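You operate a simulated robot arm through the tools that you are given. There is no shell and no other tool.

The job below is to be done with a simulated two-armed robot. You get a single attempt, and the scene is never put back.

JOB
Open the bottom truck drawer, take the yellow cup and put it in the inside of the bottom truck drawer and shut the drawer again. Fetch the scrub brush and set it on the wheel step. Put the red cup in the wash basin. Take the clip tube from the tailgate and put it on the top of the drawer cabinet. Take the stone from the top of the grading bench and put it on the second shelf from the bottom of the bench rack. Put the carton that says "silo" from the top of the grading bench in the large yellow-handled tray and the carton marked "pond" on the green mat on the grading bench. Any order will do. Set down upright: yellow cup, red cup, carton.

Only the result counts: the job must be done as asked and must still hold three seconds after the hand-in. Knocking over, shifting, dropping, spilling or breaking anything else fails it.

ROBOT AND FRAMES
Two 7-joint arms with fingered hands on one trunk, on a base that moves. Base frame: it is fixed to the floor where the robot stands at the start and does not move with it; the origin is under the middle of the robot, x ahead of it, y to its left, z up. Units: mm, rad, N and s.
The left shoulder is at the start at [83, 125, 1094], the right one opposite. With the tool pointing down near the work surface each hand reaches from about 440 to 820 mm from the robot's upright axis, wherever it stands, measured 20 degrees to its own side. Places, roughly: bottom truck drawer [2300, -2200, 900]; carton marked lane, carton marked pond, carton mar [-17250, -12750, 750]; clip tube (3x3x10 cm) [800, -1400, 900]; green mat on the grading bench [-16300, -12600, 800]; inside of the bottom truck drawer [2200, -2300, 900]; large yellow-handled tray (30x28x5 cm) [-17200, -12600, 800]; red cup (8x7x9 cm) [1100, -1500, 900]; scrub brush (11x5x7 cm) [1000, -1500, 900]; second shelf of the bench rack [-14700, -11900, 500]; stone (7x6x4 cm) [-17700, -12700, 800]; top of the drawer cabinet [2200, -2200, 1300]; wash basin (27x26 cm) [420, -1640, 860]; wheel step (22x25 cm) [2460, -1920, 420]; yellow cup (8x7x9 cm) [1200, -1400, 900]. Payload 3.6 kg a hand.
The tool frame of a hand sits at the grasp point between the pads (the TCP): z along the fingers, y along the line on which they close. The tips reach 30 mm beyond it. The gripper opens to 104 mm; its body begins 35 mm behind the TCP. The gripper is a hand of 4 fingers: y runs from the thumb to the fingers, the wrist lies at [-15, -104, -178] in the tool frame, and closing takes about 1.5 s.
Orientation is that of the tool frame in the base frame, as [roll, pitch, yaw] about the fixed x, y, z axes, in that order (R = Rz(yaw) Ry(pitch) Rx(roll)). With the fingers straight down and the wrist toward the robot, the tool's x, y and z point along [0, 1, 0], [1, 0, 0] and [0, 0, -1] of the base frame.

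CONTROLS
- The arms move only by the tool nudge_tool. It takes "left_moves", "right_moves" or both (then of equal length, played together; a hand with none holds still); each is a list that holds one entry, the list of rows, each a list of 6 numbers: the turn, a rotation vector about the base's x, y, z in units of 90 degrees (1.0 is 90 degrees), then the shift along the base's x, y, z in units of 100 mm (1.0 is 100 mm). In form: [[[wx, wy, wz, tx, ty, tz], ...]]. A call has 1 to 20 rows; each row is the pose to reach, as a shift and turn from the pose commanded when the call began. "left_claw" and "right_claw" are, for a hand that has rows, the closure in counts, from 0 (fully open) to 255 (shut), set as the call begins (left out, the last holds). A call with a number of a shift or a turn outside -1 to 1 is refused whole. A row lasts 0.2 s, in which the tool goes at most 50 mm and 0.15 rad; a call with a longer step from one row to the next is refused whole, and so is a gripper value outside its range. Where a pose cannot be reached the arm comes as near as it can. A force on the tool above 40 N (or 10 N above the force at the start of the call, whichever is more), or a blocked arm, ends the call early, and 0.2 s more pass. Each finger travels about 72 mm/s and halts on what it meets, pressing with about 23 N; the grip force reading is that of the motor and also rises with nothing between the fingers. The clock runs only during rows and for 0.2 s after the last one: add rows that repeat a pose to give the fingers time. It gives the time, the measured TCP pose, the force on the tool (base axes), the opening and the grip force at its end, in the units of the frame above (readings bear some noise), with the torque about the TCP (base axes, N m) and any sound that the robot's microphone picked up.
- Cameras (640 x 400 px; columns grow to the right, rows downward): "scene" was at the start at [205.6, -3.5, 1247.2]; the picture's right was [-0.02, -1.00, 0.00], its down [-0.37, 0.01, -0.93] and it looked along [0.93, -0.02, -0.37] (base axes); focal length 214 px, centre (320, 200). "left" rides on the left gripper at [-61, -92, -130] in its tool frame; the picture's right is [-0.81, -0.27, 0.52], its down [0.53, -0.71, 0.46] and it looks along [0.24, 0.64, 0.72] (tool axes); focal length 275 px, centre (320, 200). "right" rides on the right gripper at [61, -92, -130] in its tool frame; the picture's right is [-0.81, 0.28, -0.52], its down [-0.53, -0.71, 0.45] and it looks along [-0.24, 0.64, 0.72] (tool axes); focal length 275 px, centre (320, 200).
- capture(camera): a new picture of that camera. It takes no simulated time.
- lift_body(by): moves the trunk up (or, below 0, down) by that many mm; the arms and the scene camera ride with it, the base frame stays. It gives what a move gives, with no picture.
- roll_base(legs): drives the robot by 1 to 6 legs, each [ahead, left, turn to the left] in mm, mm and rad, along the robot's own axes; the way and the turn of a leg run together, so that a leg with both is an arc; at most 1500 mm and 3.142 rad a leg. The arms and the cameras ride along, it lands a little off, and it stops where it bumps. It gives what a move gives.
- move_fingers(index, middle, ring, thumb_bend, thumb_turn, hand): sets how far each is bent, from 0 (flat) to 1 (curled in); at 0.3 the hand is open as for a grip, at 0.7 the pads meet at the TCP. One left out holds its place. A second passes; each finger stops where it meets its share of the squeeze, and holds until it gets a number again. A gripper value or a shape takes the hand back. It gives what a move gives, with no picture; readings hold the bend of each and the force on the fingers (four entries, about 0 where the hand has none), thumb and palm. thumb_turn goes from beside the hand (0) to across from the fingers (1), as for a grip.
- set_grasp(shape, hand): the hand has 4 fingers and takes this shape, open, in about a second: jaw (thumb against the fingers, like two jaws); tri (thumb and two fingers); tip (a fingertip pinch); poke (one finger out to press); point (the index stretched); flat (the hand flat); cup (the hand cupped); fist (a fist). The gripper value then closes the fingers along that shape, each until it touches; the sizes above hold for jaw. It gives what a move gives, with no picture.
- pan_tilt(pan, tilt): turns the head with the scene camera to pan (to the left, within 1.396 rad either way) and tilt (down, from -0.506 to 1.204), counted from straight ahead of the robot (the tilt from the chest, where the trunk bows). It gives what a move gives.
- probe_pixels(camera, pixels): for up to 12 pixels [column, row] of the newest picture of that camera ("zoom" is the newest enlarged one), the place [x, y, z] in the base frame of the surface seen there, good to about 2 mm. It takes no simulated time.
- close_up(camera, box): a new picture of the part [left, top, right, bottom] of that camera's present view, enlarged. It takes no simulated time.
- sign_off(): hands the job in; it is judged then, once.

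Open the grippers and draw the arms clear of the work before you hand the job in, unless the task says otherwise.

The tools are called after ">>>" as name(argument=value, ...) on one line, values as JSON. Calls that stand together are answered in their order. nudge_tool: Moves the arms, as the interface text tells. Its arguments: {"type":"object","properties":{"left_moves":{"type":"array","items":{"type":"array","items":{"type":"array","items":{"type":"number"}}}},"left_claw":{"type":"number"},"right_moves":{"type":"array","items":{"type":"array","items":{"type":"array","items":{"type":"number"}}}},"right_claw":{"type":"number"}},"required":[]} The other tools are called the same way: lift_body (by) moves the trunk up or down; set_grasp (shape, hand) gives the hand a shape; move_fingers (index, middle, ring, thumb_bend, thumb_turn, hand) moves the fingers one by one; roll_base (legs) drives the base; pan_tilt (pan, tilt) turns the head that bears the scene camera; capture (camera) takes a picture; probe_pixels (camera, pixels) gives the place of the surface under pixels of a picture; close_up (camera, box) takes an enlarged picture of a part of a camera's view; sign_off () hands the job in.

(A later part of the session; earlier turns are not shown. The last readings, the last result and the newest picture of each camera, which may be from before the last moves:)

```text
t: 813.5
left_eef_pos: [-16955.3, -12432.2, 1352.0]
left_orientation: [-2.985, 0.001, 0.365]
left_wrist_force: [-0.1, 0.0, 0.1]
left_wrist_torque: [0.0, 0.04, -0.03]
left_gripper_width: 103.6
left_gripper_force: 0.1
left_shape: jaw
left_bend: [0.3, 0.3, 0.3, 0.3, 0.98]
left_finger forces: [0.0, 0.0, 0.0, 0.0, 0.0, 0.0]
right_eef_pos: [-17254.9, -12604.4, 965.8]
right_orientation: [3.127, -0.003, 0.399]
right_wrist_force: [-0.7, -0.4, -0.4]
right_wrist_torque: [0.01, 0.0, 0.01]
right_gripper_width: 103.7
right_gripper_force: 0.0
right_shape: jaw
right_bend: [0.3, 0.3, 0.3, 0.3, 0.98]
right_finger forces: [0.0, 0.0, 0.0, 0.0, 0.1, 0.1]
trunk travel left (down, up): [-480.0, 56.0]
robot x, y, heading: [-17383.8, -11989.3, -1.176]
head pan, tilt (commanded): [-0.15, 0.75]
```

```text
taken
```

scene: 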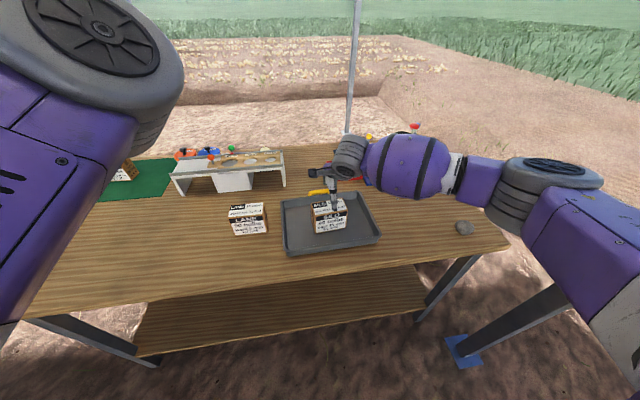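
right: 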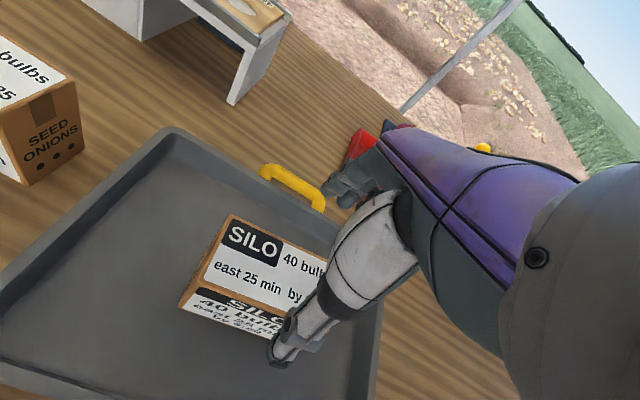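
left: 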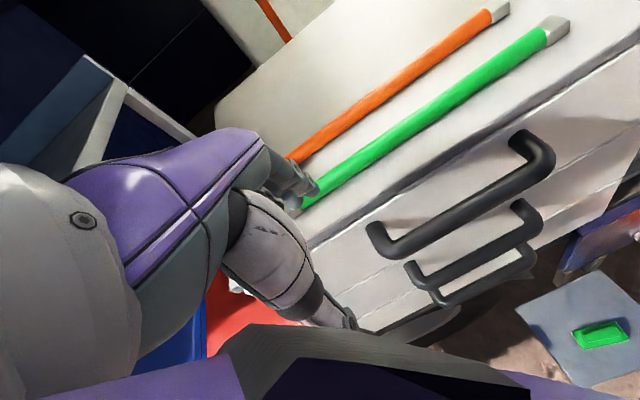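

SILO stands upright in the tray. I raise the right hand and set up for the stone: shift right and turn 0.6 rad right so that the elbow stays clear of the post.

>>> nudge_tool(right_moves=[[[0, 0, 0, 0, 0, 0.25], [0, 0, 0, 0, 0, 0.5], [0, 0, 0, 0, 0, 0.75], [0, 0, 0, 0, 0, 1.0], [0, 0, 0, 0, 0, 1.0]]])

>>> nudge_tool(right_moves=[[[0, 0, 0, 0, 0, 0.25], [0, 0, 0, 0, 0, 0.5], [0, 0, 0, 0, 0, 0.75], [0, 0, 0, 0, 0, 1.0], [0, 0, 0, 0, 0, 1.0]]])

>>> roll_base(legs=[[72, -125, 0], [0, 0, -0.6]])

>>> pan_tilt(pan=-0.1, tilt=0.75)

>>> capture(camera="scene")

>>> capture(camera="right")

```text
t: 814.7
left_eef_pos: [-16955.3, -12433.0, 1352.3]
left_orientation: [-2.985, 0.002, 0.366]
left_wrist_force: [0.6, 0.1, 0.5]
left_wrist_torque: [-0.02, -0.02, 0.01]
left_gripper_width: 103.5
left_gripper_force: 0.1
left_shape: jaw
left_bend: [0.3, 0.3, 0.3, 0.3, 0.98]
left_finger forces: [0.0, 0.0, 0.0, 0.0, 0.0, 0.0]
right_eef_pos: [-17254.2, -12604.6, 1066.2]
right_orientation: [3.126, -0.005, 0.4]
right_wrist_force: [-0.4, 0.0, 0.8]
right_wrist_torque: [0.01, -0.01, 0.05]
right_gripper_width: 103.6
right_gripper_force: 0.1
right_shape: jaw
right_bend: [0.3, 0.3, 0.3, 0.3, 0.98]
right_finger forces: [0.1, 0.1, 0.0, 0.0, 0.1, 0.1]
trunk travel left (down, up): [-480.0, 56.0]
robot x, y, heading: [-17384.8, -11979.9, -1.175]
head pan, tilt (commanded): [-0.15, 0.75]
```

```text
t: 815.9
left_eef_pos: [-16955.8, -12433.3, 1352.0]
left_orientation: [-2.985, 0.002, 0.364]
left_wrist_force: [-0.2, -0.2, 0.6]
left_wrist_torque: [0.01, -0.01, 0.02]
left_gripper_width: 103.8
left_gripper_force: 0.0
left_shape: jaw
left_bend: [0.3, 0.3, 0.3, 0.3, 0.98]
left_finger forces: [0.0, 0.0, 0.1, 0.0, 0.1, 0.0]
right_eef_pos: [-17254.9, -12605.6, 1166.0]
right_orientation: [3.128, -0.006, 0.398]
right_wrist_force: [-0.2, 0.6, -1.3]
right_wrist_torque: [0.01, -0.02, -0.01]
right_gripper_width: 103.6
right_gripper_force: 0.0
right_shape: jaw
right_bend: [0.3, 0.3, 0.3, 0.3, 0.98]
right_finger forces: [0.0, 0.0, 0.0, 0.1, 0.0, 0.1]
trunk travel left (down, up): [-480.0, 56.0]
robot x, y, heading: [-17386.6, -11986.9, -1.171]
head pan, tilt (commanded): [-0.15, 0.75]
```

```text
t: 819.3
left_eef_pos: [-17366.7, -12712.4, 1353.1]
left_orientation: [-2.985, 0.001, -0.228]
left_wrist_force: [-0.3, 0.7, 0.1]
left_wrist_torque: [0.02, 0.0, 0.02]
left_gripper_width: 103.6
left_gripper_force: 0.1
left_shape: jaw
left_bend: [0.3, 0.3, 0.3, 0.3, 0.98]
left_finger forces: [0.1, 0.0, 0.1, 0.0, 0.1, 0.0]
right_eef_pos: [-17712.3, -12688.0, 1165.2]
right_orientation: [3.126, -0.003, -0.194]
right_wrist_force: [0.2, -0.5, -0.4]
right_wrist_torque: [0.03, 0.0, 0.01]
right_gripper_width: 103.6
right_gripper_force: 0.0
right_shape: jaw
right_bend: [0.3, 0.3, 0.3, 0.3, 0.98]
right_finger forces: [0.0, 0.0, 0.1, 0.2, 0.0, 0.1]
trunk travel left (down, up): [-480.0, 56.0]
robot x, y, heading: [-17474.6, -12099.9, -1.765]
head pan, tilt (commanded): [-0.15, 0.75]
```

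```text
t: 819.9
left_eef_pos: [-17367.4, -12712.8, 1353.5]
left_orientation: [-2.984, 0.002, -0.229]
left_wrist_force: [-0.3, 0.9, -0.6]
left_wrist_torque: [0.03, -0.03, 0.02]
left_gripper_width: 103.8
left_gripper_force: 0.1
left_shape: jaw
left_bend: [0.3, 0.3, 0.3, 0.3, 0.98]
left_finger forces: [0.0, 0.0, 0.0, 0.0, 0.0, 0.0]
right_eef_pos: [-17711.3, -12689.2, 1166.5]
right_orientation: [3.127, -0.006, -0.194]
right_wrist_force: [0.0, 0.6, -0.2]
right_wrist_torque: [0.0, -0.01, -0.04]
right_gripper_width: 103.8
right_gripper_force: 0.1
right_shape: jaw
right_bend: [0.3, 0.3, 0.3, 0.3, 0.98]
right_finger forces: [0.0, 0.0, 0.0, 0.0, 0.0, 0.0]
trunk travel left (down, up): [-480.0, 56.0]
robot x, y, heading: [-17473.8, -12099.0, -1.778]
head pan, tilt (commanded): [-0.099, 0.75]
```

```text
taken
```

scene: 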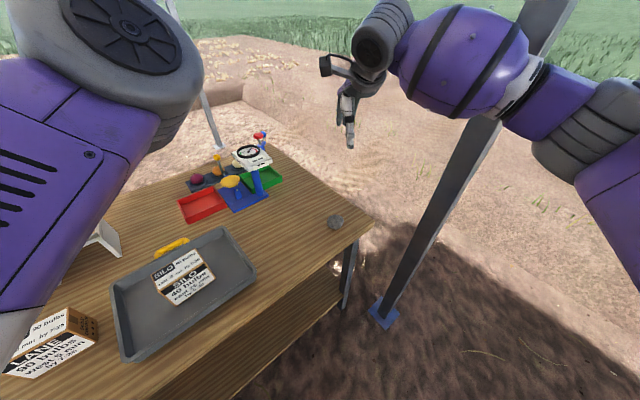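

```text
taken
```

right: 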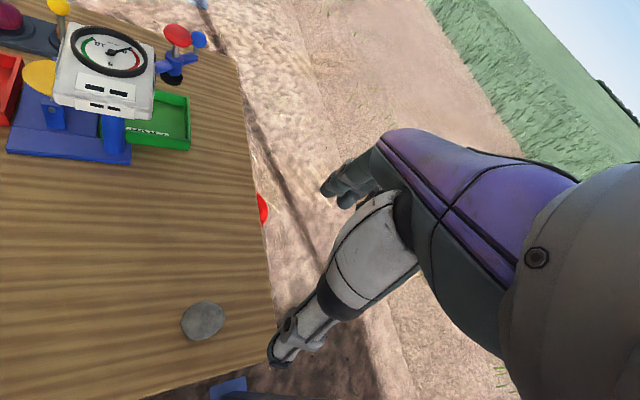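

The hand is right above the stone. The forearm looks close to the post in this view, so I probe both.

>>> probe_pixels(camera="scene", pixels=[[470, 60], [510, 90], [560, 110], [590, 150], [540, 130], [470, 180], [520, 60], [500, 130], [620, 190]])

>>> close_up(camera="right", box=[140, 270, 300, 370])

>>> probe_pixels(camera="right", pixels=[[203, 320], [185, 320], [222, 320], [203, 304], [203, 337], [210, 312], [195, 330]])

```text
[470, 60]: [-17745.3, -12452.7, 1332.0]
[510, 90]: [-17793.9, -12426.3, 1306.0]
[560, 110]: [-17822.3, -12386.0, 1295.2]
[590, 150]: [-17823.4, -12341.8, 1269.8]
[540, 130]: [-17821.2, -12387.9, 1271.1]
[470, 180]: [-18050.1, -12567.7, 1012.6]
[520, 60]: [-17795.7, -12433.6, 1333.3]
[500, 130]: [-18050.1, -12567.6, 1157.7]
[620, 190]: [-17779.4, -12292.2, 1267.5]
```

```text
4.00 times, centred on (220, 320) of right
```

zoom: 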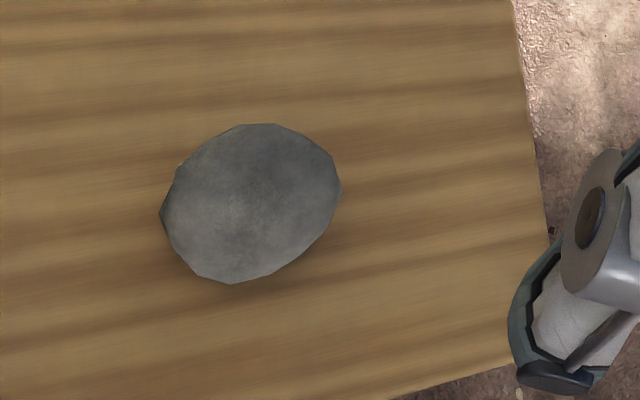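

```text
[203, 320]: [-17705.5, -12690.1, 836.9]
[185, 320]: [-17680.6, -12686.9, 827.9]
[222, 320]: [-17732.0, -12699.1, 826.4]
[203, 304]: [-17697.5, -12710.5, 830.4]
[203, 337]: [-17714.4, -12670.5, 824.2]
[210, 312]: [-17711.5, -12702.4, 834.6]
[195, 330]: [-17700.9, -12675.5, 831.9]
```

The elbow has over 200 mm to the post. Stone centre is (-17706,-12690), top z=837. I descend in steps.

>>> nudge_tool(right_moves=[[[0, 0, 0, 0.02, 0, -0.25], [0, 0, 0, 0.05, -0.01, -0.5], [0, 0, 0, 0.05, -0.01, -0.75], [0, 0, 0, 0.05, -0.01, -1.0], [0, 0, 0, 0.05, -0.01, -1.0]]])

>>> nudge_tool(right_moves=[[[0, 0, 0, 0, 0, -0.25], [0, 0, 0, 0, 0, -0.5], [0, 0, 0, 0, 0, -0.75], [0, 0, 0, 0, 0, -1.0], [0, 0, 0, 0, 0, -1.0]]])

>>> capture(camera="right")

>>> capture(camera="scene")

```text
t: 821.1
left_eef_pos: [-17368.2, -12712.0, 1352.4]
left_orientation: [-2.985, 0.003, -0.229]
left_wrist_force: [0.0, 0.9, -0.4]
left_wrist_torque: [0.02, 0.02, 0.01]
left_gripper_width: 103.5
left_gripper_force: 0.2
left_shape: jaw
left_bend: [0.3, 0.3, 0.3, 0.3, 0.98]
left_finger forces: [0.0, 0.0, 0.1, 0.0, 0.0, 0.1]
right_eef_pos: [-17709.0, -12689.0, 1066.6]
right_orientation: [3.126, -0.006, -0.195]
right_wrist_force: [0.7, 0.5, -0.4]
right_wrist_torque: [0.02, -0.02, 0.05]
right_gripper_width: 103.6
right_gripper_force: 0.1
right_shape: jaw
right_bend: [0.3, 0.3, 0.3, 0.3, 0.98]
right_finger forces: [0.0, 0.0, 0.1, 0.1, 0.0, 0.0]
trunk travel left (down, up): [-480.0, 56.0]
robot x, y, heading: [-17473.5, -12101.9, -1.771]
head pan, tilt (commanded): [-0.099, 0.75]
```

```text
t: 822.3
left_eef_pos: [-17368.1, -12712.7, 1353.0]
left_orientation: [-2.985, 0.0, -0.227]
left_wrist_force: [-0.1, 0.3, -0.6]
left_wrist_torque: [-0.03, 0.0, -0.02]
left_gripper_width: 103.8
left_gripper_force: 0.0
left_shape: jaw
left_bend: [0.3, 0.3, 0.3, 0.3, 0.98]
left_finger forces: [0.0, 0.1, 0.0, 0.0, 0.1, 0.1]
right_eef_pos: [-17706.3, -12689.6, 965.2]
right_orientation: [3.125, -0.004, -0.192]
right_wrist_force: [0.0, -0.2, 0.2]
right_wrist_torque: [0.0, -0.03, 0.0]
right_gripper_width: 103.6
right_gripper_force: 0.1
right_shape: jaw
right_bend: [0.3, 0.3, 0.3, 0.3, 0.98]
right_finger forces: [0.0, 0.1, 0.0, 0.1, 0.0, 0.0]
trunk travel left (down, up): [-480.0, 56.0]
robot x, y, heading: [-17478.4, -12101.4, -1.768]
head pan, tilt (commanded): [-0.099, 0.75]
```

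```text
taken
```

right: 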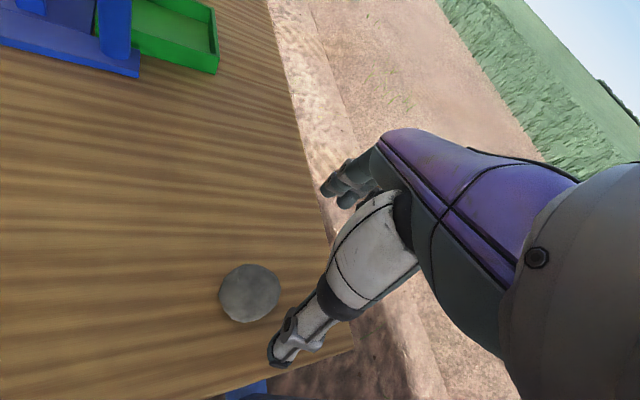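

```text
taken
```

scene: 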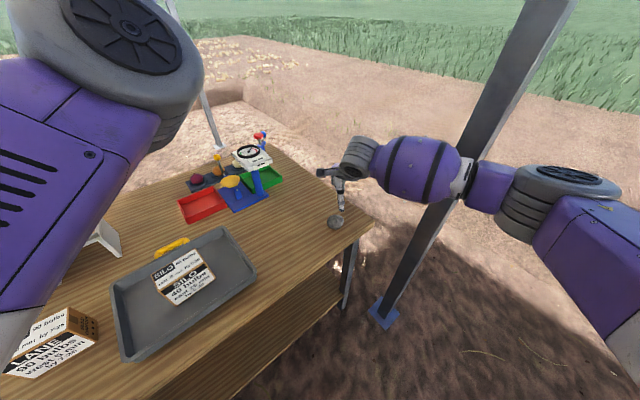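

All clear. I lower to z≈842 around the stone.

>>> nudge_tool(right_moves=[[[0, 0, 0, 0, 0, -0.25], [0, 0, 0, 0, 0, -0.5], [0, 0, 0, 0, 0, -0.75], [0, 0, 0, 0, 0, -0.9], [0, 0, 0, 0, 0, -0.9]]])

>>> nudge_tool(right_moves=[[[0, 0, 0, 0, 0, -0.1], [0, 0, 0, 0, 0, -0.2], [0, 0, 0, 0, 0, -0.33], [0, 0, 0, 0, 0, -0.33]]])

>>> capture(camera="right")

```text
t: 823.5
left_eef_pos: [-17368.4, -12713.1, 1352.2]
left_orientation: [-2.983, 0.002, -0.23]
left_wrist_force: [0.3, 0.4, 0.2]
left_wrist_torque: [-0.02, -0.02, 0.01]
left_gripper_width: 103.6
left_gripper_force: 0.0
left_shape: jaw
left_bend: [0.3, 0.3, 0.3, 0.3, 0.98]
left_finger forces: [0.1, 0.1, 0.0, 0.0, 0.0, 0.0]
right_eef_pos: [-17707.7, -12688.6, 876.4]
right_orientation: [3.126, -0.005, -0.194]
right_wrist_force: [0.3, -0.7, 0.3]
right_wrist_torque: [0.01, 0.01, 0.0]
right_gripper_width: 103.7
right_gripper_force: 0.0
right_shape: jaw
right_bend: [0.3, 0.3, 0.3, 0.3, 0.98]
right_finger forces: [0.1, 0.0, 0.1, 0.0, 0.1, 0.0]
trunk travel left (down, up): [-480.0, 56.0]
robot x, y, heading: [-17471.5, -12100.3, -1.767]
head pan, tilt (commanded): [-0.099, 0.75]
```

```text
t: 824.5
left_eef_pos: [-17368.9, -12712.5, 1352.9]
left_orientation: [-2.986, 0.002, -0.228]
left_wrist_force: [-0.1, 0.6, 0.8]
left_wrist_torque: [-0.01, 0.0, 0.01]
left_gripper_width: 103.7
left_gripper_force: 0.0
left_shape: jaw
left_bend: [0.3, 0.3, 0.3, 0.3, 0.98]
left_finger forces: [0.1, 0.0, 0.1, 0.0, 0.0, 0.0]
right_eef_pos: [-17707.3, -12687.4, 843.7]
right_orientation: [3.125, -0.007, -0.194]
right_wrist_force: [0.3, -0.7, 0.1]
right_wrist_torque: [0.0, -0.02, -0.02]
right_gripper_width: 103.4
right_gripper_force: 0.1
right_shape: jaw
right_bend: [0.3, 0.3, 0.3, 0.3, 0.98]
right_finger forces: [0.0, 0.0, 0.0, 0.1, 0.0, 0.1]
trunk travel left (down, up): [-480.0, 56.0]
robot x, y, heading: [-17474.8, -12101.9, -1.772]
head pan, tilt (commanded): [-0.099, 0.75]
```

```text
taken
```

right: 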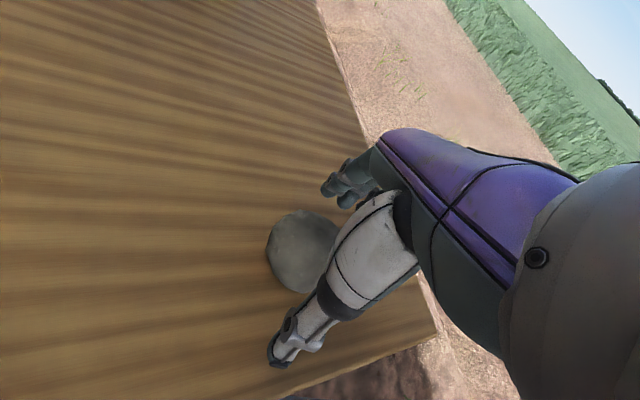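

I lower 4 mm more to grip below the stone's widest part, then close the hand.

>>> nudge_tool(right_moves=[[[0, 0, 0, 0, 0, -0.04], [0, 0, 0, 0, 0, -0.04]]])

>>> nudge_tool(right_moves=[[[0, 0, 0, 0, 0, 0], [0, 0, 0, 0, 0, 0], [0, 0, 0, 0, 0, 0], [0, 0, 0, 0, 0, 0], [0, 0, 0, 0, 0, 0], [0, 0, 0, 0, 0, 0], [0, 0, 0, 0, 0, 0]]], right_claw=255)

>>> capture(camera="right")

```text
t: 825.1
left_eef_pos: [-17367.4, -12712.2, 1352.4]
left_orientation: [-2.984, 0.003, -0.228]
left_wrist_force: [-0.2, 0.3, 0.4]
left_wrist_torque: [0.0, -0.02, 0.03]
left_gripper_width: 104.0
left_gripper_force: 0.1
left_shape: jaw
left_bend: [0.3, 0.3, 0.3, 0.3, 0.98]
left_finger forces: [0.0, 0.0, 0.0, 0.0, 0.0, 0.0]
right_eef_pos: [-17707.7, -12689.6, 840.1]
right_orientation: [3.126, -0.006, -0.194]
right_wrist_force: [0.2, 0.1, 0.1]
right_wrist_torque: [0.02, -0.02, 0.0]
right_gripper_width: 103.6
right_gripper_force: 0.0
right_shape: jaw
right_bend: [0.3, 0.3, 0.3, 0.3, 0.98]
right_finger forces: [0.0, 0.0, 0.0, 0.0, 0.0, 0.0]
trunk travel left (down, up): [-480.0, 56.0]
robot x, y, heading: [-17473.2, -12102.4, -1.769]
head pan, tilt (commanded): [-0.099, 0.75]
```

```text
t: 826.7
left_eef_pos: [-17367.6, -12711.1, 1352.0]
left_orientation: [-2.985, 0.0, -0.229]
left_wrist_force: [-0.5, 0.1, 0.0]
left_wrist_torque: [0.02, 0.0, -0.05]
left_gripper_width: 103.5
left_gripper_force: 0.0
left_shape: jaw
left_bend: [0.3, 0.3, 0.3, 0.3, 0.98]
left_finger forces: [0.0, 0.0, 0.0, 0.0, 0.0, 0.1]
right_eef_pos: [-17707.6, -12690.2, 841.5]
right_orientation: [3.128, -0.007, -0.194]
right_wrist_force: [-0.1, 2.6, 0.8]
right_wrist_torque: [0.04, 0.0, -0.01]
right_gripper_width: 45.0
right_gripper_force: 22.4
right_shape: jaw
right_bend: [0.74, 0.44, 0.46, 0.73, 1.0]
right_finger forces: [11.6, 6.7, 0.0, 0.0, 20.0, 0.1]
trunk travel left (down, up): [-480.0, 56.0]
robot x, y, heading: [-17471.6, -12099.2, -1.768]
head pan, tilt (commanded): [-0.099, 0.75]
```

```text
taken
```

right: 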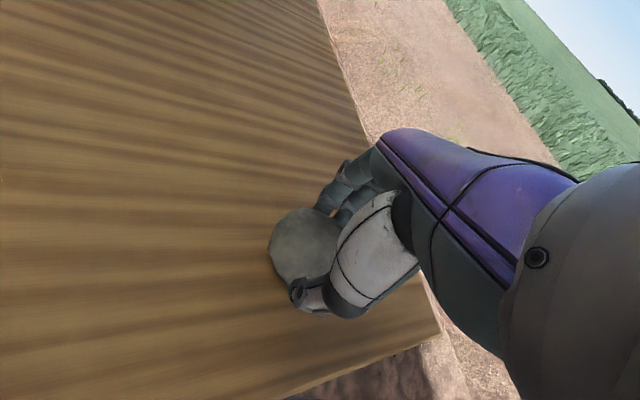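

The stone is gripped (thumb 20 N, index 12 N). I lift it slowly and check.

>>> nudge_tool(right_moves=[[[0, 0, 0, 0, 0, 0.05], [0, 0, 0, 0, 0, 0.12], [0, 0, 0, 0, 0, 0.25], [0, 0, 0, 0, 0, 0.45], [0, 0, 0, 0, 0, 0.7], [0, 0, 0, 0, 0, 1.0], [0, 0, 0, 0, 0, 1.0]]])

>>> capture(camera="right")

>>> capture(camera="scene")

```text
t: 828.3
left_eef_pos: [-17368.1, -12713.1, 1352.3]
left_orientation: [-2.985, 0.0, -0.229]
left_wrist_force: [0.0, -0.7, -0.5]
left_wrist_torque: [0.01, 0.02, -0.02]
left_gripper_width: 103.5
left_gripper_force: 0.1
left_shape: jaw
left_bend: [0.3, 0.3, 0.3, 0.3, 0.98]
left_finger forces: [0.0, 0.0, 0.0, 0.1, 0.0, 0.0]
right_eef_pos: [-17705.5, -12690.7, 937.2]
right_orientation: [3.128, -0.004, -0.194]
right_wrist_force: [-0.4, 0.8, -3.3]
right_wrist_torque: [0.02, -0.02, 0.0]
right_gripper_width: 44.8
right_gripper_force: 23.0
right_shape: jaw
right_bend: [0.74, 0.44, 0.46, 0.73, 1.0]
right_finger forces: [11.7, 7.2, 0.3, 0.0, 19.1, 0.0]
trunk travel left (down, up): [-480.0, 56.0]
robot x, y, heading: [-17470.6, -12102.1, -1.773]
head pan, tilt (commanded): [-0.099, 0.75]
```

```text
taken
```

right: 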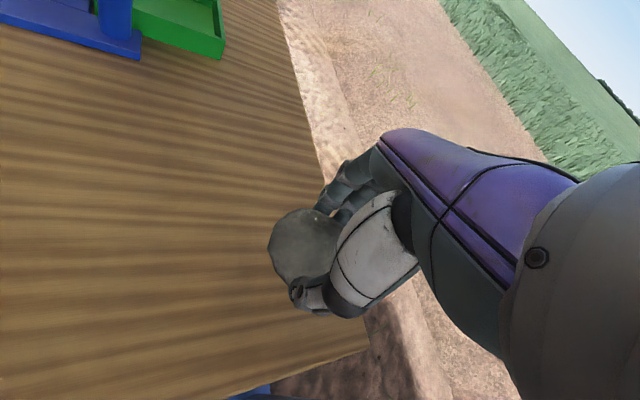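

```text
taken
```

scene: 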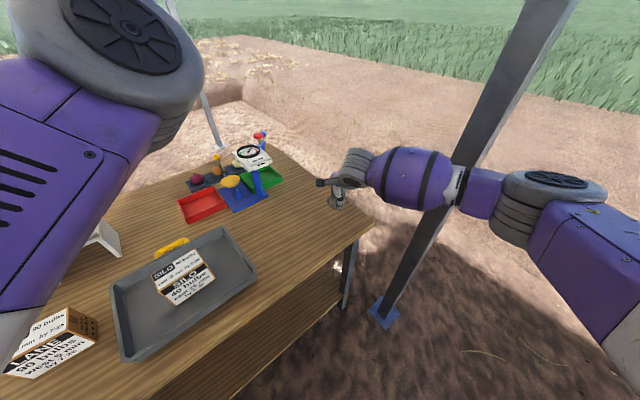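

The stone is held. I raise it, back away from the bench, face it squarely and slide east toward the rack.

>>> nudge_tool(right_moves=[[[0, 0, 0, 0, 0, 0.25], [0, 0, 0, 0, 0, 0.5], [0, 0, 0, 0, 0, 0.75], [0, 0, 0, 0, 0, 1.0], [0, 0, 0, 0, 0, 1.0]]])

>>> nudge_tool(right_moves=[[[0, 0, 0, 0, 0, 0.25], [0, 0, 0, 0, 0, 0.5], [0, 0, 0, 0, 0, 0.75], [0, 0, 0, 0, 0, 1.0], [0, 0, 0, 0, 0, 1.0]]])

>>> nudge_tool(right_moves=[[[0, 0, 0, 0, 0, 0.25], [0, 0, 0, 0, 0, 0.5], [0, 0, 0, 0, 0, 0.75], [0, 0, 0, 0, 0, 1.0], [0, 0, 0, 0, 0, 1.0]]])

>>> roll_base(legs=[[-350, 0, 0], [0, 0, 0.595], [-250, 0, 0], [0, 1300, 0]])

>>> pan_tilt(pan=0.3, tilt=0.4)

>>> capture(camera="scene")

```text
t: 829.5
left_eef_pos: [-17367.2, -12712.7, 1352.5]
left_orientation: [-2.984, 0.002, -0.227]
left_wrist_force: [0.2, -0.7, 0.8]
left_wrist_torque: [-0.03, 0.01, 0.0]
left_gripper_width: 103.7
left_gripper_force: 0.0
left_shape: jaw
left_bend: [0.3, 0.3, 0.3, 0.3, 0.98]
left_finger forces: [0.0, 0.1, 0.0, 0.1, 0.0, 0.1]
right_eef_pos: [-17706.5, -12690.9, 1040.3]
right_orientation: [3.128, -0.006, -0.195]
right_wrist_force: [-0.5, -0.4, -2.7]
right_wrist_torque: [0.05, 0.03, -0.03]
right_gripper_width: 44.4
right_gripper_force: 22.6
right_shape: jaw
right_bend: [0.74, 0.44, 0.46, 0.73, 1.0]
right_finger forces: [11.5, 7.2, 0.2, 0.1, 18.9, 0.1]
trunk travel left (down, up): [-480.0, 56.0]
robot x, y, heading: [-17470.8, -12103.1, -1.773]
head pan, tilt (commanded): [-0.099, 0.75]
```

```text
t: 830.7
left_eef_pos: [-17368.4, -12712.7, 1353.3]
left_orientation: [-2.984, 0.002, -0.227]
left_wrist_force: [0.0, -0.7, -0.3]
left_wrist_torque: [-0.01, 0.0, 0.02]
left_gripper_width: 103.6
left_gripper_force: 0.0
left_shape: jaw
left_bend: [0.3, 0.3, 0.3, 0.3, 0.98]
left_finger forces: [0.0, 0.0, 0.0, 0.1, 0.0, 0.0]
right_eef_pos: [-17708.2, -12688.0, 1139.4]
right_orientation: [3.128, -0.005, -0.194]
right_wrist_force: [0.0, 0.0, -2.7]
right_wrist_torque: [0.04, -0.02, -0.01]
right_gripper_width: 44.9
right_gripper_force: 23.2
right_shape: jaw
right_bend: [0.74, 0.44, 0.46, 0.73, 1.0]
right_finger forces: [11.7, 7.2, 0.2, 0.0, 18.9, 0.1]
trunk travel left (down, up): [-480.0, 56.0]
robot x, y, heading: [-17473.4, -12101.1, -1.775]
head pan, tilt (commanded): [-0.099, 0.75]
```

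```text
t: 831.9
left_eef_pos: [-17368.3, -12713.3, 1352.4]
left_orientation: [-2.984, 0.002, -0.228]
left_wrist_force: [0.7, -1.2, -0.2]
left_wrist_torque: [-0.03, 0.01, 0.0]
left_gripper_width: 103.9
left_gripper_force: 0.1
left_shape: jaw
left_bend: [0.3, 0.3, 0.3, 0.3, 0.98]
left_finger forces: [0.0, 0.0, 0.0, 0.0, 0.0, 0.0]
right_eef_pos: [-17705.9, -12686.2, 1237.9]
right_orientation: [3.126, -0.007, -0.192]
right_wrist_force: [-1.6, 0.1, -3.1]
right_wrist_torque: [0.01, -0.01, -0.01]
right_gripper_width: 44.5
right_gripper_force: 23.0
right_shape: jaw
right_bend: [0.74, 0.44, 0.46, 0.73, 1.0]
right_finger forces: [11.5, 7.2, 0.1, 0.0, 18.9, 0.0]
trunk travel left (down, up): [-480.0, 56.0]
robot x, y, heading: [-17471.2, -12100.1, -1.774]
head pan, tilt (commanded): [-0.099, 0.75]
```

```text
t: 848.5
left_eef_pos: [-15859.2, -11421.4, 1352.9]
left_orientation: [-2.984, 0.004, 0.412]
left_wrist_force: [0.0, 0.6, 0.2]
left_wrist_torque: [-0.01, 0.0, 0.03]
left_gripper_width: 103.8
left_gripper_force: 0.1
left_shape: jaw
left_bend: [0.3, 0.3, 0.3, 0.3, 0.98]
left_finger forces: [0.0, 0.1, 0.0, 0.0, 0.1, 0.0]
right_eef_pos: [-16146.0, -11602.4, 1238.7]
right_orientation: [3.127, -0.005, 0.446]
right_wrist_force: [0.7, 0.3, -2.4]
right_wrist_torque: [0.01, 0.03, 0.0]
right_gripper_width: 44.6
right_gripper_force: 23.0
right_shape: jaw
right_bend: [0.74, 0.44, 0.46, 0.74, 1.0]
right_finger forces: [11.3, 7.2, 0.2, 0.1, 18.8, 0.0]
trunk travel left (down, up): [-480.0, 56.0]
robot x, y, heading: [-16308.4, -10993.5, -1.13]
head pan, tilt (commanded): [-0.099, 0.75]
```

```text
t: 849.4
left_eef_pos: [-15859.6, -11422.0, 1351.9]
left_orientation: [-2.985, 0.002, 0.411]
left_wrist_force: [-0.2, -0.3, 0.3]
left_wrist_torque: [0.01, 0.02, 0.02]
left_gripper_width: 103.7
left_gripper_force: 0.2
left_shape: jaw
left_bend: [0.3, 0.3, 0.3, 0.3, 0.98]
left_finger forces: [0.0, 0.0, 0.1, 0.0, 0.0, 0.0]
right_eef_pos: [-16145.2, -11602.1, 1237.8]
right_orientation: [3.126, -0.005, 0.448]
right_wrist_force: [0.3, -0.1, -3.4]
right_wrist_torque: [0.0, 0.02, -0.01]
right_gripper_width: 44.5
right_gripper_force: 23.0
right_shape: jaw
right_bend: [0.74, 0.44, 0.46, 0.74, 1.0]
right_finger forces: [11.5, 7.2, 0.1, 0.0, 18.8, 0.0]
trunk travel left (down, up): [-480.0, 56.0]
robot x, y, heading: [-16306.9, -10994.1, -1.133]
head pan, tilt (commanded): [0.3, 0.4]
```

```text
taken
```

scene: 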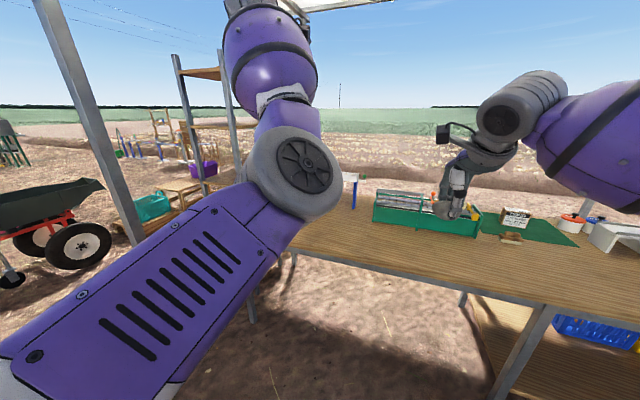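

The rack is to my left beyond the canopy post. I turn toward it for a better look.

>>> roll_base(legs=[[0, 0, 0.75]])

>>> pan_tilt(pan=0.0, tilt=0.4)

>>> capture(camera="scene")

>>> close_up(camera="scene", box=[220, 60, 440, 280])

```text
t: 851.7
left_eef_pos: [-15687.3, -11001.4, 1352.5]
left_orientation: [-2.984, 0.002, 1.16]
left_wrist_force: [-0.2, 0.0, 0.1]
left_wrist_torque: [0.04, 0.0, 0.01]
left_gripper_width: 103.5
left_gripper_force: 0.2
left_shape: jaw
left_bend: [0.3, 0.3, 0.3, 0.3, 0.98]
left_finger forces: [0.0, 0.0, 0.1, 0.0, 0.1, 0.0]
right_eef_pos: [-15774.9, -11328.3, 1238.6]
right_orientation: [3.127, -0.006, 1.195]
right_wrist_force: [-0.6, -0.3, -3.5]
right_wrist_torque: [-0.02, 0.02, -0.01]
right_gripper_width: 44.6
right_gripper_force: 22.5
right_shape: jaw
right_bend: [0.74, 0.44, 0.46, 0.74, 1.0]
right_finger forces: [11.4, 7.1, 0.2, 0.0, 18.6, 0.0]
trunk travel left (down, up): [-480.0, 56.0]
robot x, y, heading: [-16309.0, -10995.9, -0.385]
head pan, tilt (commanded): [0.3, 0.4]
```

```text
t: 852.5
left_eef_pos: [-15687.3, -11001.6, 1353.1]
left_orientation: [-2.985, 0.001, 1.16]
left_wrist_force: [0.0, -0.8, -0.3]
left_wrist_torque: [-0.02, 0.01, 0.03]
left_gripper_width: 103.7
left_gripper_force: 0.1
left_shape: jaw
left_bend: [0.3, 0.3, 0.3, 0.3, 0.98]
left_finger forces: [0.0, 0.0, 0.0, 0.1, 0.0, 0.1]
right_eef_pos: [-15775.5, -11328.7, 1237.3]
right_orientation: [3.128, -0.005, 1.196]
right_wrist_force: [-0.1, -0.8, -2.4]
right_wrist_torque: [0.02, -0.01, -0.01]
right_gripper_width: 44.4
right_gripper_force: 22.6
right_shape: jaw
right_bend: [0.74, 0.44, 0.46, 0.74, 1.0]
right_finger forces: [11.5, 7.1, 0.2, 0.0, 18.5, 0.0]
trunk travel left (down, up): [-480.0, 56.0]
robot x, y, heading: [-16309.2, -10995.7, -0.382]
head pan, tilt (commanded): [0.0, 0.4]
```

```text
taken
```

scene: 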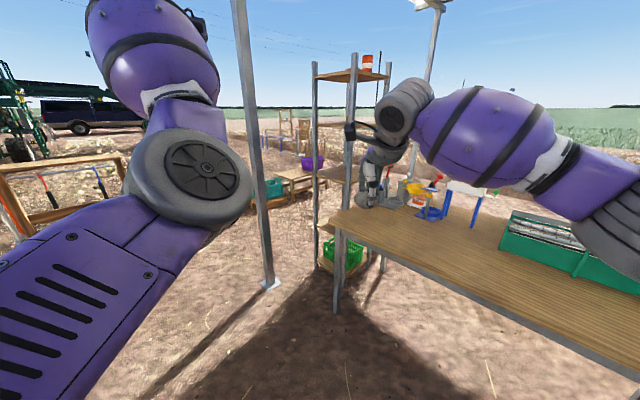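

```text
1.82 times, centred on (330, 170) of scene
```

zoom: 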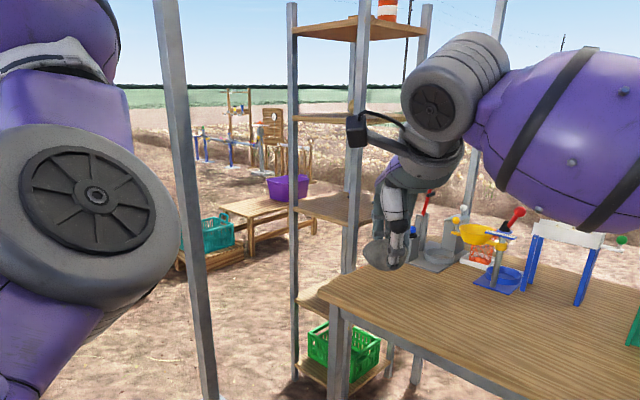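

The rack has five shelves; the second from the bottom is at zoom row ≈303. I probe the shelf heights and posts.

>>> probe_pixels(camera="zoom", pixels=[[312, 303], [330, 210], [330, 117], [330, 32], [310, 368], [293, 340], [360, 340], [420, 370], [293, 150], [355, 60], [340, 345], [205, 380]])

```text
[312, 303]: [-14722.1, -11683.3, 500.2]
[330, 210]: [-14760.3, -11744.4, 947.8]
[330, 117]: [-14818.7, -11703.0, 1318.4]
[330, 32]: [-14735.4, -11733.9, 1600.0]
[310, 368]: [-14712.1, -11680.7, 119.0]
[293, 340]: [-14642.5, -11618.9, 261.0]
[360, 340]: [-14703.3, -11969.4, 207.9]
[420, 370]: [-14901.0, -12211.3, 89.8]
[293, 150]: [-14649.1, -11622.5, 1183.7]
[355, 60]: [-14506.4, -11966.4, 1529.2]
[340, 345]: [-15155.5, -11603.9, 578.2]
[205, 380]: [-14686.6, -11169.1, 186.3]
```

The rack spans about along 17900–18200; its east side (between two posts) is open and has free ground before it. I probe the objects around the path there.

>>> probe_pixels(camera="scene", pixels=[[60, 160], [20, 230], [120, 160], [50, 205], [270, 285], [275, 190], [290, 180], [305, 195], [250, 250], [200, 290], [15, 150], [330, 300]])

>>> close_up(camera="scene", box=[0, 80, 130, 260])

```text
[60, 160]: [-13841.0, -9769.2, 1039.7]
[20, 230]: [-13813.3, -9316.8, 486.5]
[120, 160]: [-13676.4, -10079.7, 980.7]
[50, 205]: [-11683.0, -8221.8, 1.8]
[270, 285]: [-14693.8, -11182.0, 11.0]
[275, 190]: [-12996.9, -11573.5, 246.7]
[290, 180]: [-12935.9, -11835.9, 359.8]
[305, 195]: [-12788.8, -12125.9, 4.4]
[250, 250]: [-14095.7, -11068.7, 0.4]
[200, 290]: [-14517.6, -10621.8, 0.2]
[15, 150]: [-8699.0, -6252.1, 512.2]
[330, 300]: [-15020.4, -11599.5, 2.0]
```

```text
2.22 times, centred on (65, 170) of scene
```

zoom: 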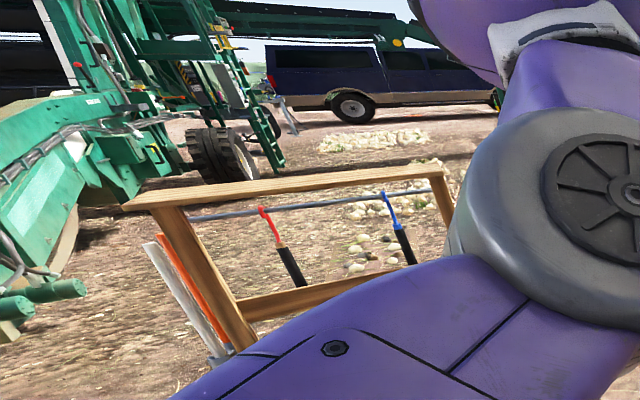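

I plan to go east (staying north of the canopy post), then south past it, then face west toward the rack's east side. First: turn, back a little, and slide east.

>>> roll_base(legs=[[0, 0, -0.796], [-150, 0, 0], [0, 1100, 0], [0, 1040, 0]])

>>> pan_tilt(pan=0.0, tilt=0.4)

>>> capture(camera="scene")

```text
t: 874.2
left_eef_pos: [-14005.6, -10542.7, 1353.2]
left_orientation: [-2.984, 0.002, 0.338]
left_wrist_force: [-0.2, 0.2, -0.4]
left_wrist_torque: [0.03, 0.0, -0.01]
left_gripper_width: 103.6
left_gripper_force: 0.1
left_shape: jaw
left_bend: [0.3, 0.3, 0.3, 0.3, 0.98]
left_finger forces: [0.0, 0.1, 0.1, 0.0, 0.0, 0.0]
right_eef_pos: [-14305.0, -10700.9, 1237.5]
right_orientation: [3.128, -0.006, 0.372]
right_wrist_force: [0.4, -0.3, -3.3]
right_wrist_torque: [-0.01, 0.01, -0.01]
right_gripper_width: 43.8
right_gripper_force: 22.8
right_shape: jaw
right_bend: [0.74, 0.44, 0.46, 0.74, 1.0]
right_finger forces: [11.3, 7.0, 0.2, 0.0, 18.5, 0.0]
trunk travel left (down, up): [-480.0, 56.0]
robot x, y, heading: [-14419.9, -10082.2, -1.207]
head pan, tilt (commanded): [0.0, 0.4]
```

```text
t: 874.8
left_eef_pos: [-14005.8, -10542.5, 1352.9]
left_orientation: [-2.986, 0.001, 0.337]
left_wrist_force: [-0.8, 0.2, -0.2]
left_wrist_torque: [-0.03, -0.01, 0.0]
left_gripper_width: 103.7
left_gripper_force: 0.2
left_shape: jaw
left_bend: [0.3, 0.3, 0.3, 0.3, 0.98]
left_finger forces: [0.0, 0.1, 0.0, 0.1, 0.1, 0.1]
right_eef_pos: [-14305.2, -10700.9, 1236.2]
right_orientation: [3.127, -0.005, 0.373]
right_wrist_force: [0.2, -0.2, -3.2]
right_wrist_torque: [0.03, 0.01, 0.0]
right_gripper_width: 44.5
right_gripper_force: 22.3
right_shape: jaw
right_bend: [0.74, 0.44, 0.46, 0.74, 1.0]
right_finger forces: [11.4, 7.1, 0.2, 0.0, 18.5, 0.1]
trunk travel left (down, up): [-480.0, 56.0]
robot x, y, heading: [-14420.6, -10083.6, -1.204]
head pan, tilt (commanded): [0.0, 0.4]
```

```text
taken
```

scene: 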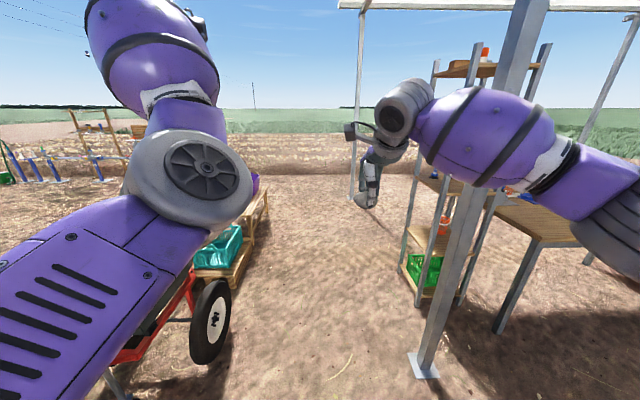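

I see the free lane south between the wheelbarrow (left, wheel at (210,320)) and the post with the rack (right). I probe their edges.

>>> probe_pixels(camera="scene", pixels=[[225, 335], [212, 290], [150, 350], [235, 240], [268, 215], [422, 365], [440, 300], [430, 250], [410, 285], [460, 290], [440, 228], [480, 230]])

>>> close_up(camera="scene", box=[360, 30, 580, 310])

```text
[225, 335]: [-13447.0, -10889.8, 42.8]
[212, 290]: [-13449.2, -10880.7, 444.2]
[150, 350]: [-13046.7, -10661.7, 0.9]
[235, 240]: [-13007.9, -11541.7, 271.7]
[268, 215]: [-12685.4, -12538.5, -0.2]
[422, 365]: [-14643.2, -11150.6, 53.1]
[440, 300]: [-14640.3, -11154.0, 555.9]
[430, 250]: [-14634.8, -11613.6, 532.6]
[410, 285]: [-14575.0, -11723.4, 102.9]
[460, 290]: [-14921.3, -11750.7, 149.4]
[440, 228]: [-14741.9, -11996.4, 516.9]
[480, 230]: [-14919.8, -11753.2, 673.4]
```

```text
1.43 times, centred on (470, 170) of scene
```

zoom: 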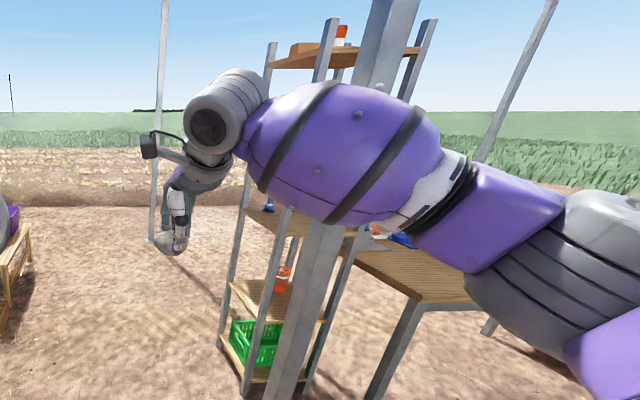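

The lane is about 1.2 m wide and I'm in its middle. I drive south 1630 mm, then turn right to face the rack's east side.

>>> roll_base(legs=[[0, 50, 0.026], [800, 0, 0], [830, 0, 0]])

>>> roll_base(legs=[[0, 0, -1.571]])

>>> capture(camera="scene")

```text
t: 883.9
left_eef_pos: [-13328.9, -12046.0, 1353.5]
left_orientation: [-2.987, 0.001, 0.354]
left_wrist_force: [-0.2, -0.1, 0.1]
left_wrist_torque: [0.0, 0.0, -0.02]
left_gripper_width: 103.4
left_gripper_force: 0.0
left_shape: jaw
left_bend: [0.3, 0.3, 0.3, 0.3, 0.98]
left_finger forces: [0.0, 0.1, 0.0, 0.0, 0.0, 0.0]
right_eef_pos: [-13626.4, -12210.4, 1237.6]
right_orientation: [3.126, -0.006, 0.388]
right_wrist_force: [0.1, -0.2, -3.4]
right_wrist_torque: [-0.02, 0.05, 0.0]
right_gripper_width: 44.1
right_gripper_force: 23.1
right_shape: jaw
right_bend: [0.74, 0.44, 0.46, 0.74, 1.0]
right_finger forces: [11.4, 7.1, 0.4, 0.1, 18.4, 0.0]
trunk travel left (down, up): [-480.0, 56.0]
robot x, y, heading: [-13754.7, -11595.9, -1.186]
head pan, tilt (commanded): [0.0, 0.4]
```

```text
t: 888.1
left_eef_pos: [-14205.3, -12019.3, 1352.7]
left_orientation: [-2.985, 0.001, -1.212]
left_wrist_force: [-0.4, -0.4, 0.7]
left_wrist_torque: [-0.03, -0.03, 0.01]
left_gripper_width: 103.7
left_gripper_force: 0.1
left_shape: jaw
left_bend: [0.3, 0.3, 0.3, 0.3, 0.98]
left_finger forces: [0.0, 0.1, 0.0, 0.0, 0.1, 0.0]
right_eef_pos: [-14369.8, -11723.5, 1236.9]
right_orientation: [3.127, -0.007, -1.179]
right_wrist_force: [0.9, -0.7, -2.9]
right_wrist_torque: [-0.01, -0.04, 0.02]
right_gripper_width: 43.7
right_gripper_force: 22.5
right_shape: jaw
right_bend: [0.74, 0.44, 0.46, 0.74, 1.0]
right_finger forces: [11.3, 6.8, 0.3, 0.0, 17.9, 0.0]
trunk travel left (down, up): [-480.0, 56.0]
robot x, y, heading: [-13753.7, -11592.5, -2.759]
head pan, tilt (commanded): [0.0, 0.4]
```

```text
taken
```

scene: 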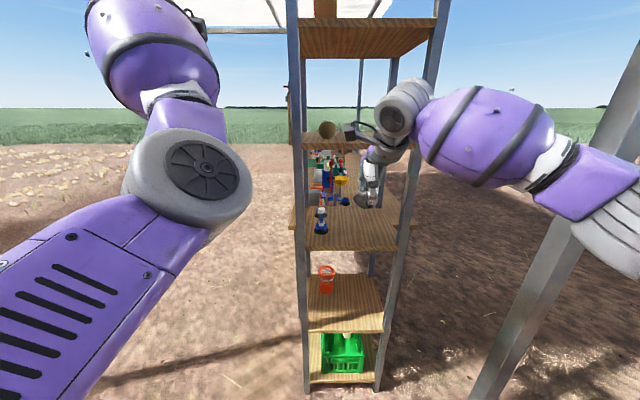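

The rack is straight ahead: second shelf at (343,300) with an orange cup at its left. I back off 240 mm, then lower the trunk in stages, watching the left arm.

>>> roll_base(legs=[[-240, 0, 0.01]])

>>> lift_body(by=-200)

>>> capture(camera="scene")

```text
t: 889.9
left_eef_pos: [-13973.3, -11932.4, 1352.5]
left_orientation: [-2.981, 0.001, -1.197]
left_wrist_force: [0.0, -0.2, -0.4]
left_wrist_torque: [0.02, -0.02, -0.01]
left_gripper_width: 103.9
left_gripper_force: 0.0
left_shape: jaw
left_bend: [0.3, 0.3, 0.3, 0.3, 0.98]
left_finger forces: [0.0, 0.0, 0.0, 0.0, 0.1, 0.0]
right_eef_pos: [-14144.7, -11639.2, 1238.1]
right_orientation: [3.128, -0.005, -1.162]
right_wrist_force: [0.1, 0.0, -2.5]
right_wrist_torque: [0.03, 0.0, -0.03]
right_gripper_width: 44.0
right_gripper_force: 23.4
right_shape: jaw
right_bend: [0.74, 0.44, 0.46, 0.74, 1.0]
right_finger forces: [11.2, 6.8, 0.3, 0.0, 18.2, 0.0]
trunk travel left (down, up): [-480.0, 56.0]
robot x, y, heading: [-13528.3, -11501.1, -2.739]
head pan, tilt (commanded): [0.0, 0.4]
```

```text
t: 892.1
left_eef_pos: [-13987.3, -11940.3, 1131.1]
left_orientation: [-2.935, 0.006, -1.194]
left_wrist_force: [0.4, -0.6, -0.2]
left_wrist_torque: [0.01, -0.03, 0.02]
left_gripper_width: 103.8
left_gripper_force: 0.0
left_shape: jaw
left_bend: [0.3, 0.3, 0.3, 0.3, 0.98]
left_finger forces: [0.0, 0.1, 0.0, 0.0, 0.1, 0.0]
right_eef_pos: [-14142.3, -11639.7, 1037.8]
right_orientation: [3.125, -0.007, -1.162]
right_wrist_force: [0.9, -0.4, -3.2]
right_wrist_torque: [0.0, -0.03, -0.02]
right_gripper_width: 44.0
right_gripper_force: 23.1
right_shape: jaw
right_bend: [0.74, 0.44, 0.46, 0.74, 1.0]
right_finger forces: [11.3, 6.9, 0.3, 0.0, 18.1, 0.0]
trunk travel left (down, up): [-280.0, 256.0]
robot x, y, heading: [-13528.5, -11501.7, -2.739]
head pan, tilt (commanded): [0.0, 0.4]
```

```text
taken
```

scene: 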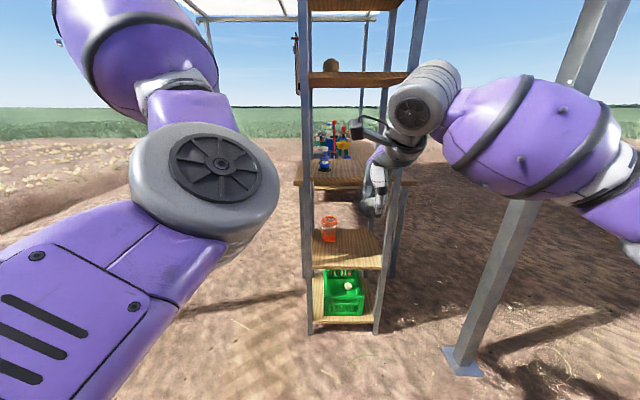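

Both arms follow well. I lower another 250 mm.

>>> lift_body(by=-250)

>>> capture(camera="scene")

>>> probe_pixels(camera="scene", pixels=[[320, 250], [350, 250], [370, 245], [330, 230], [380, 270], [310, 280], [340, 170], [300, 190]])

```text
t: 894.6
left_eef_pos: [-14054.1, -11969.3, 766.7]
left_orientation: [-2.725, 0.009, -1.196]
left_wrist_force: [1.1, 1.0, 0.5]
left_wrist_torque: [-0.01, 0.01, 0.02]
left_gripper_width: 103.8
left_gripper_force: 0.1
left_shape: jaw
left_bend: [0.3, 0.3, 0.3, 0.3, 0.98]
left_finger forces: [0.0, 0.0, 0.0, 0.0, 0.0, 0.0]
right_eef_pos: [-14143.3, -11639.4, 788.8]
right_orientation: [3.126, -0.004, -1.163]
right_wrist_force: [-1.1, 0.3, -2.4]
right_wrist_torque: [0.01, 0.0, 0.04]
right_gripper_width: 43.5
right_gripper_force: 22.9
right_shape: jaw
right_bend: [0.74, 0.44, 0.46, 0.74, 1.0]
right_finger forces: [11.3, 6.9, 0.3, 0.0, 18.0, 0.0]
trunk travel left (down, up): [-30.0, 506.0]
robot x, y, heading: [-13531.5, -11500.2, -2.737]
head pan, tilt (commanded): [0.0, 0.4]
```

```text
taken
```

scene: 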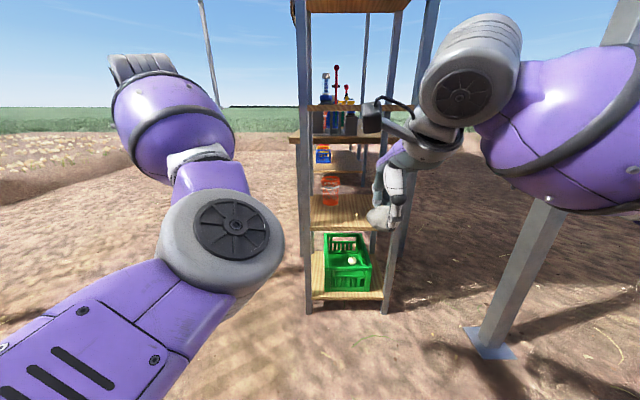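

```text
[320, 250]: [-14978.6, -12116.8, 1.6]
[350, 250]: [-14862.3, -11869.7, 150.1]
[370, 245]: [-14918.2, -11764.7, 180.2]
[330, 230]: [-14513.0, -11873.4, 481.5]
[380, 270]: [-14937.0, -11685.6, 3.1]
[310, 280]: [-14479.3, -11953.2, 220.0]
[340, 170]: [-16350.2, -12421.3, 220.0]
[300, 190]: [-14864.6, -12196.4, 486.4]
```

I enlarge the rack to see what's on and around the second shelf at this height.

>>> close_up(camera="scene", box=[280, 80, 440, 320])

>>> probe_pixels(camera="scene", pixels=[[330, 190], [323, 155], [345, 215], [360, 205], [335, 222], [370, 222], [345, 108], [315, 205], [372, 195], [325, 182], [345, 195]])

```text
1.67 times, centred on (360, 200) of scene
```

zoom: 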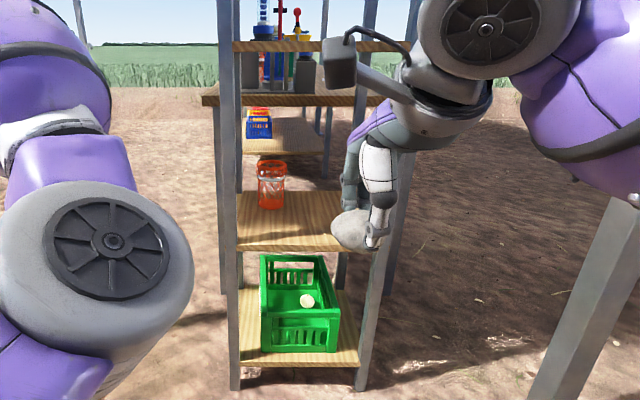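

```text
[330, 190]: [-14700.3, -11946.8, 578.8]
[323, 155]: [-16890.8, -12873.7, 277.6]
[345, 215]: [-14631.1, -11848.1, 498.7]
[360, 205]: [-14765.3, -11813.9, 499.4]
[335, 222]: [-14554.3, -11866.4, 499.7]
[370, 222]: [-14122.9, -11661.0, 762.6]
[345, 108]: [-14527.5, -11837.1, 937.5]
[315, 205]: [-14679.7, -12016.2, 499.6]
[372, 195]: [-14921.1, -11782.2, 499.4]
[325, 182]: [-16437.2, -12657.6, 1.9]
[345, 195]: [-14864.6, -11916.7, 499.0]
```

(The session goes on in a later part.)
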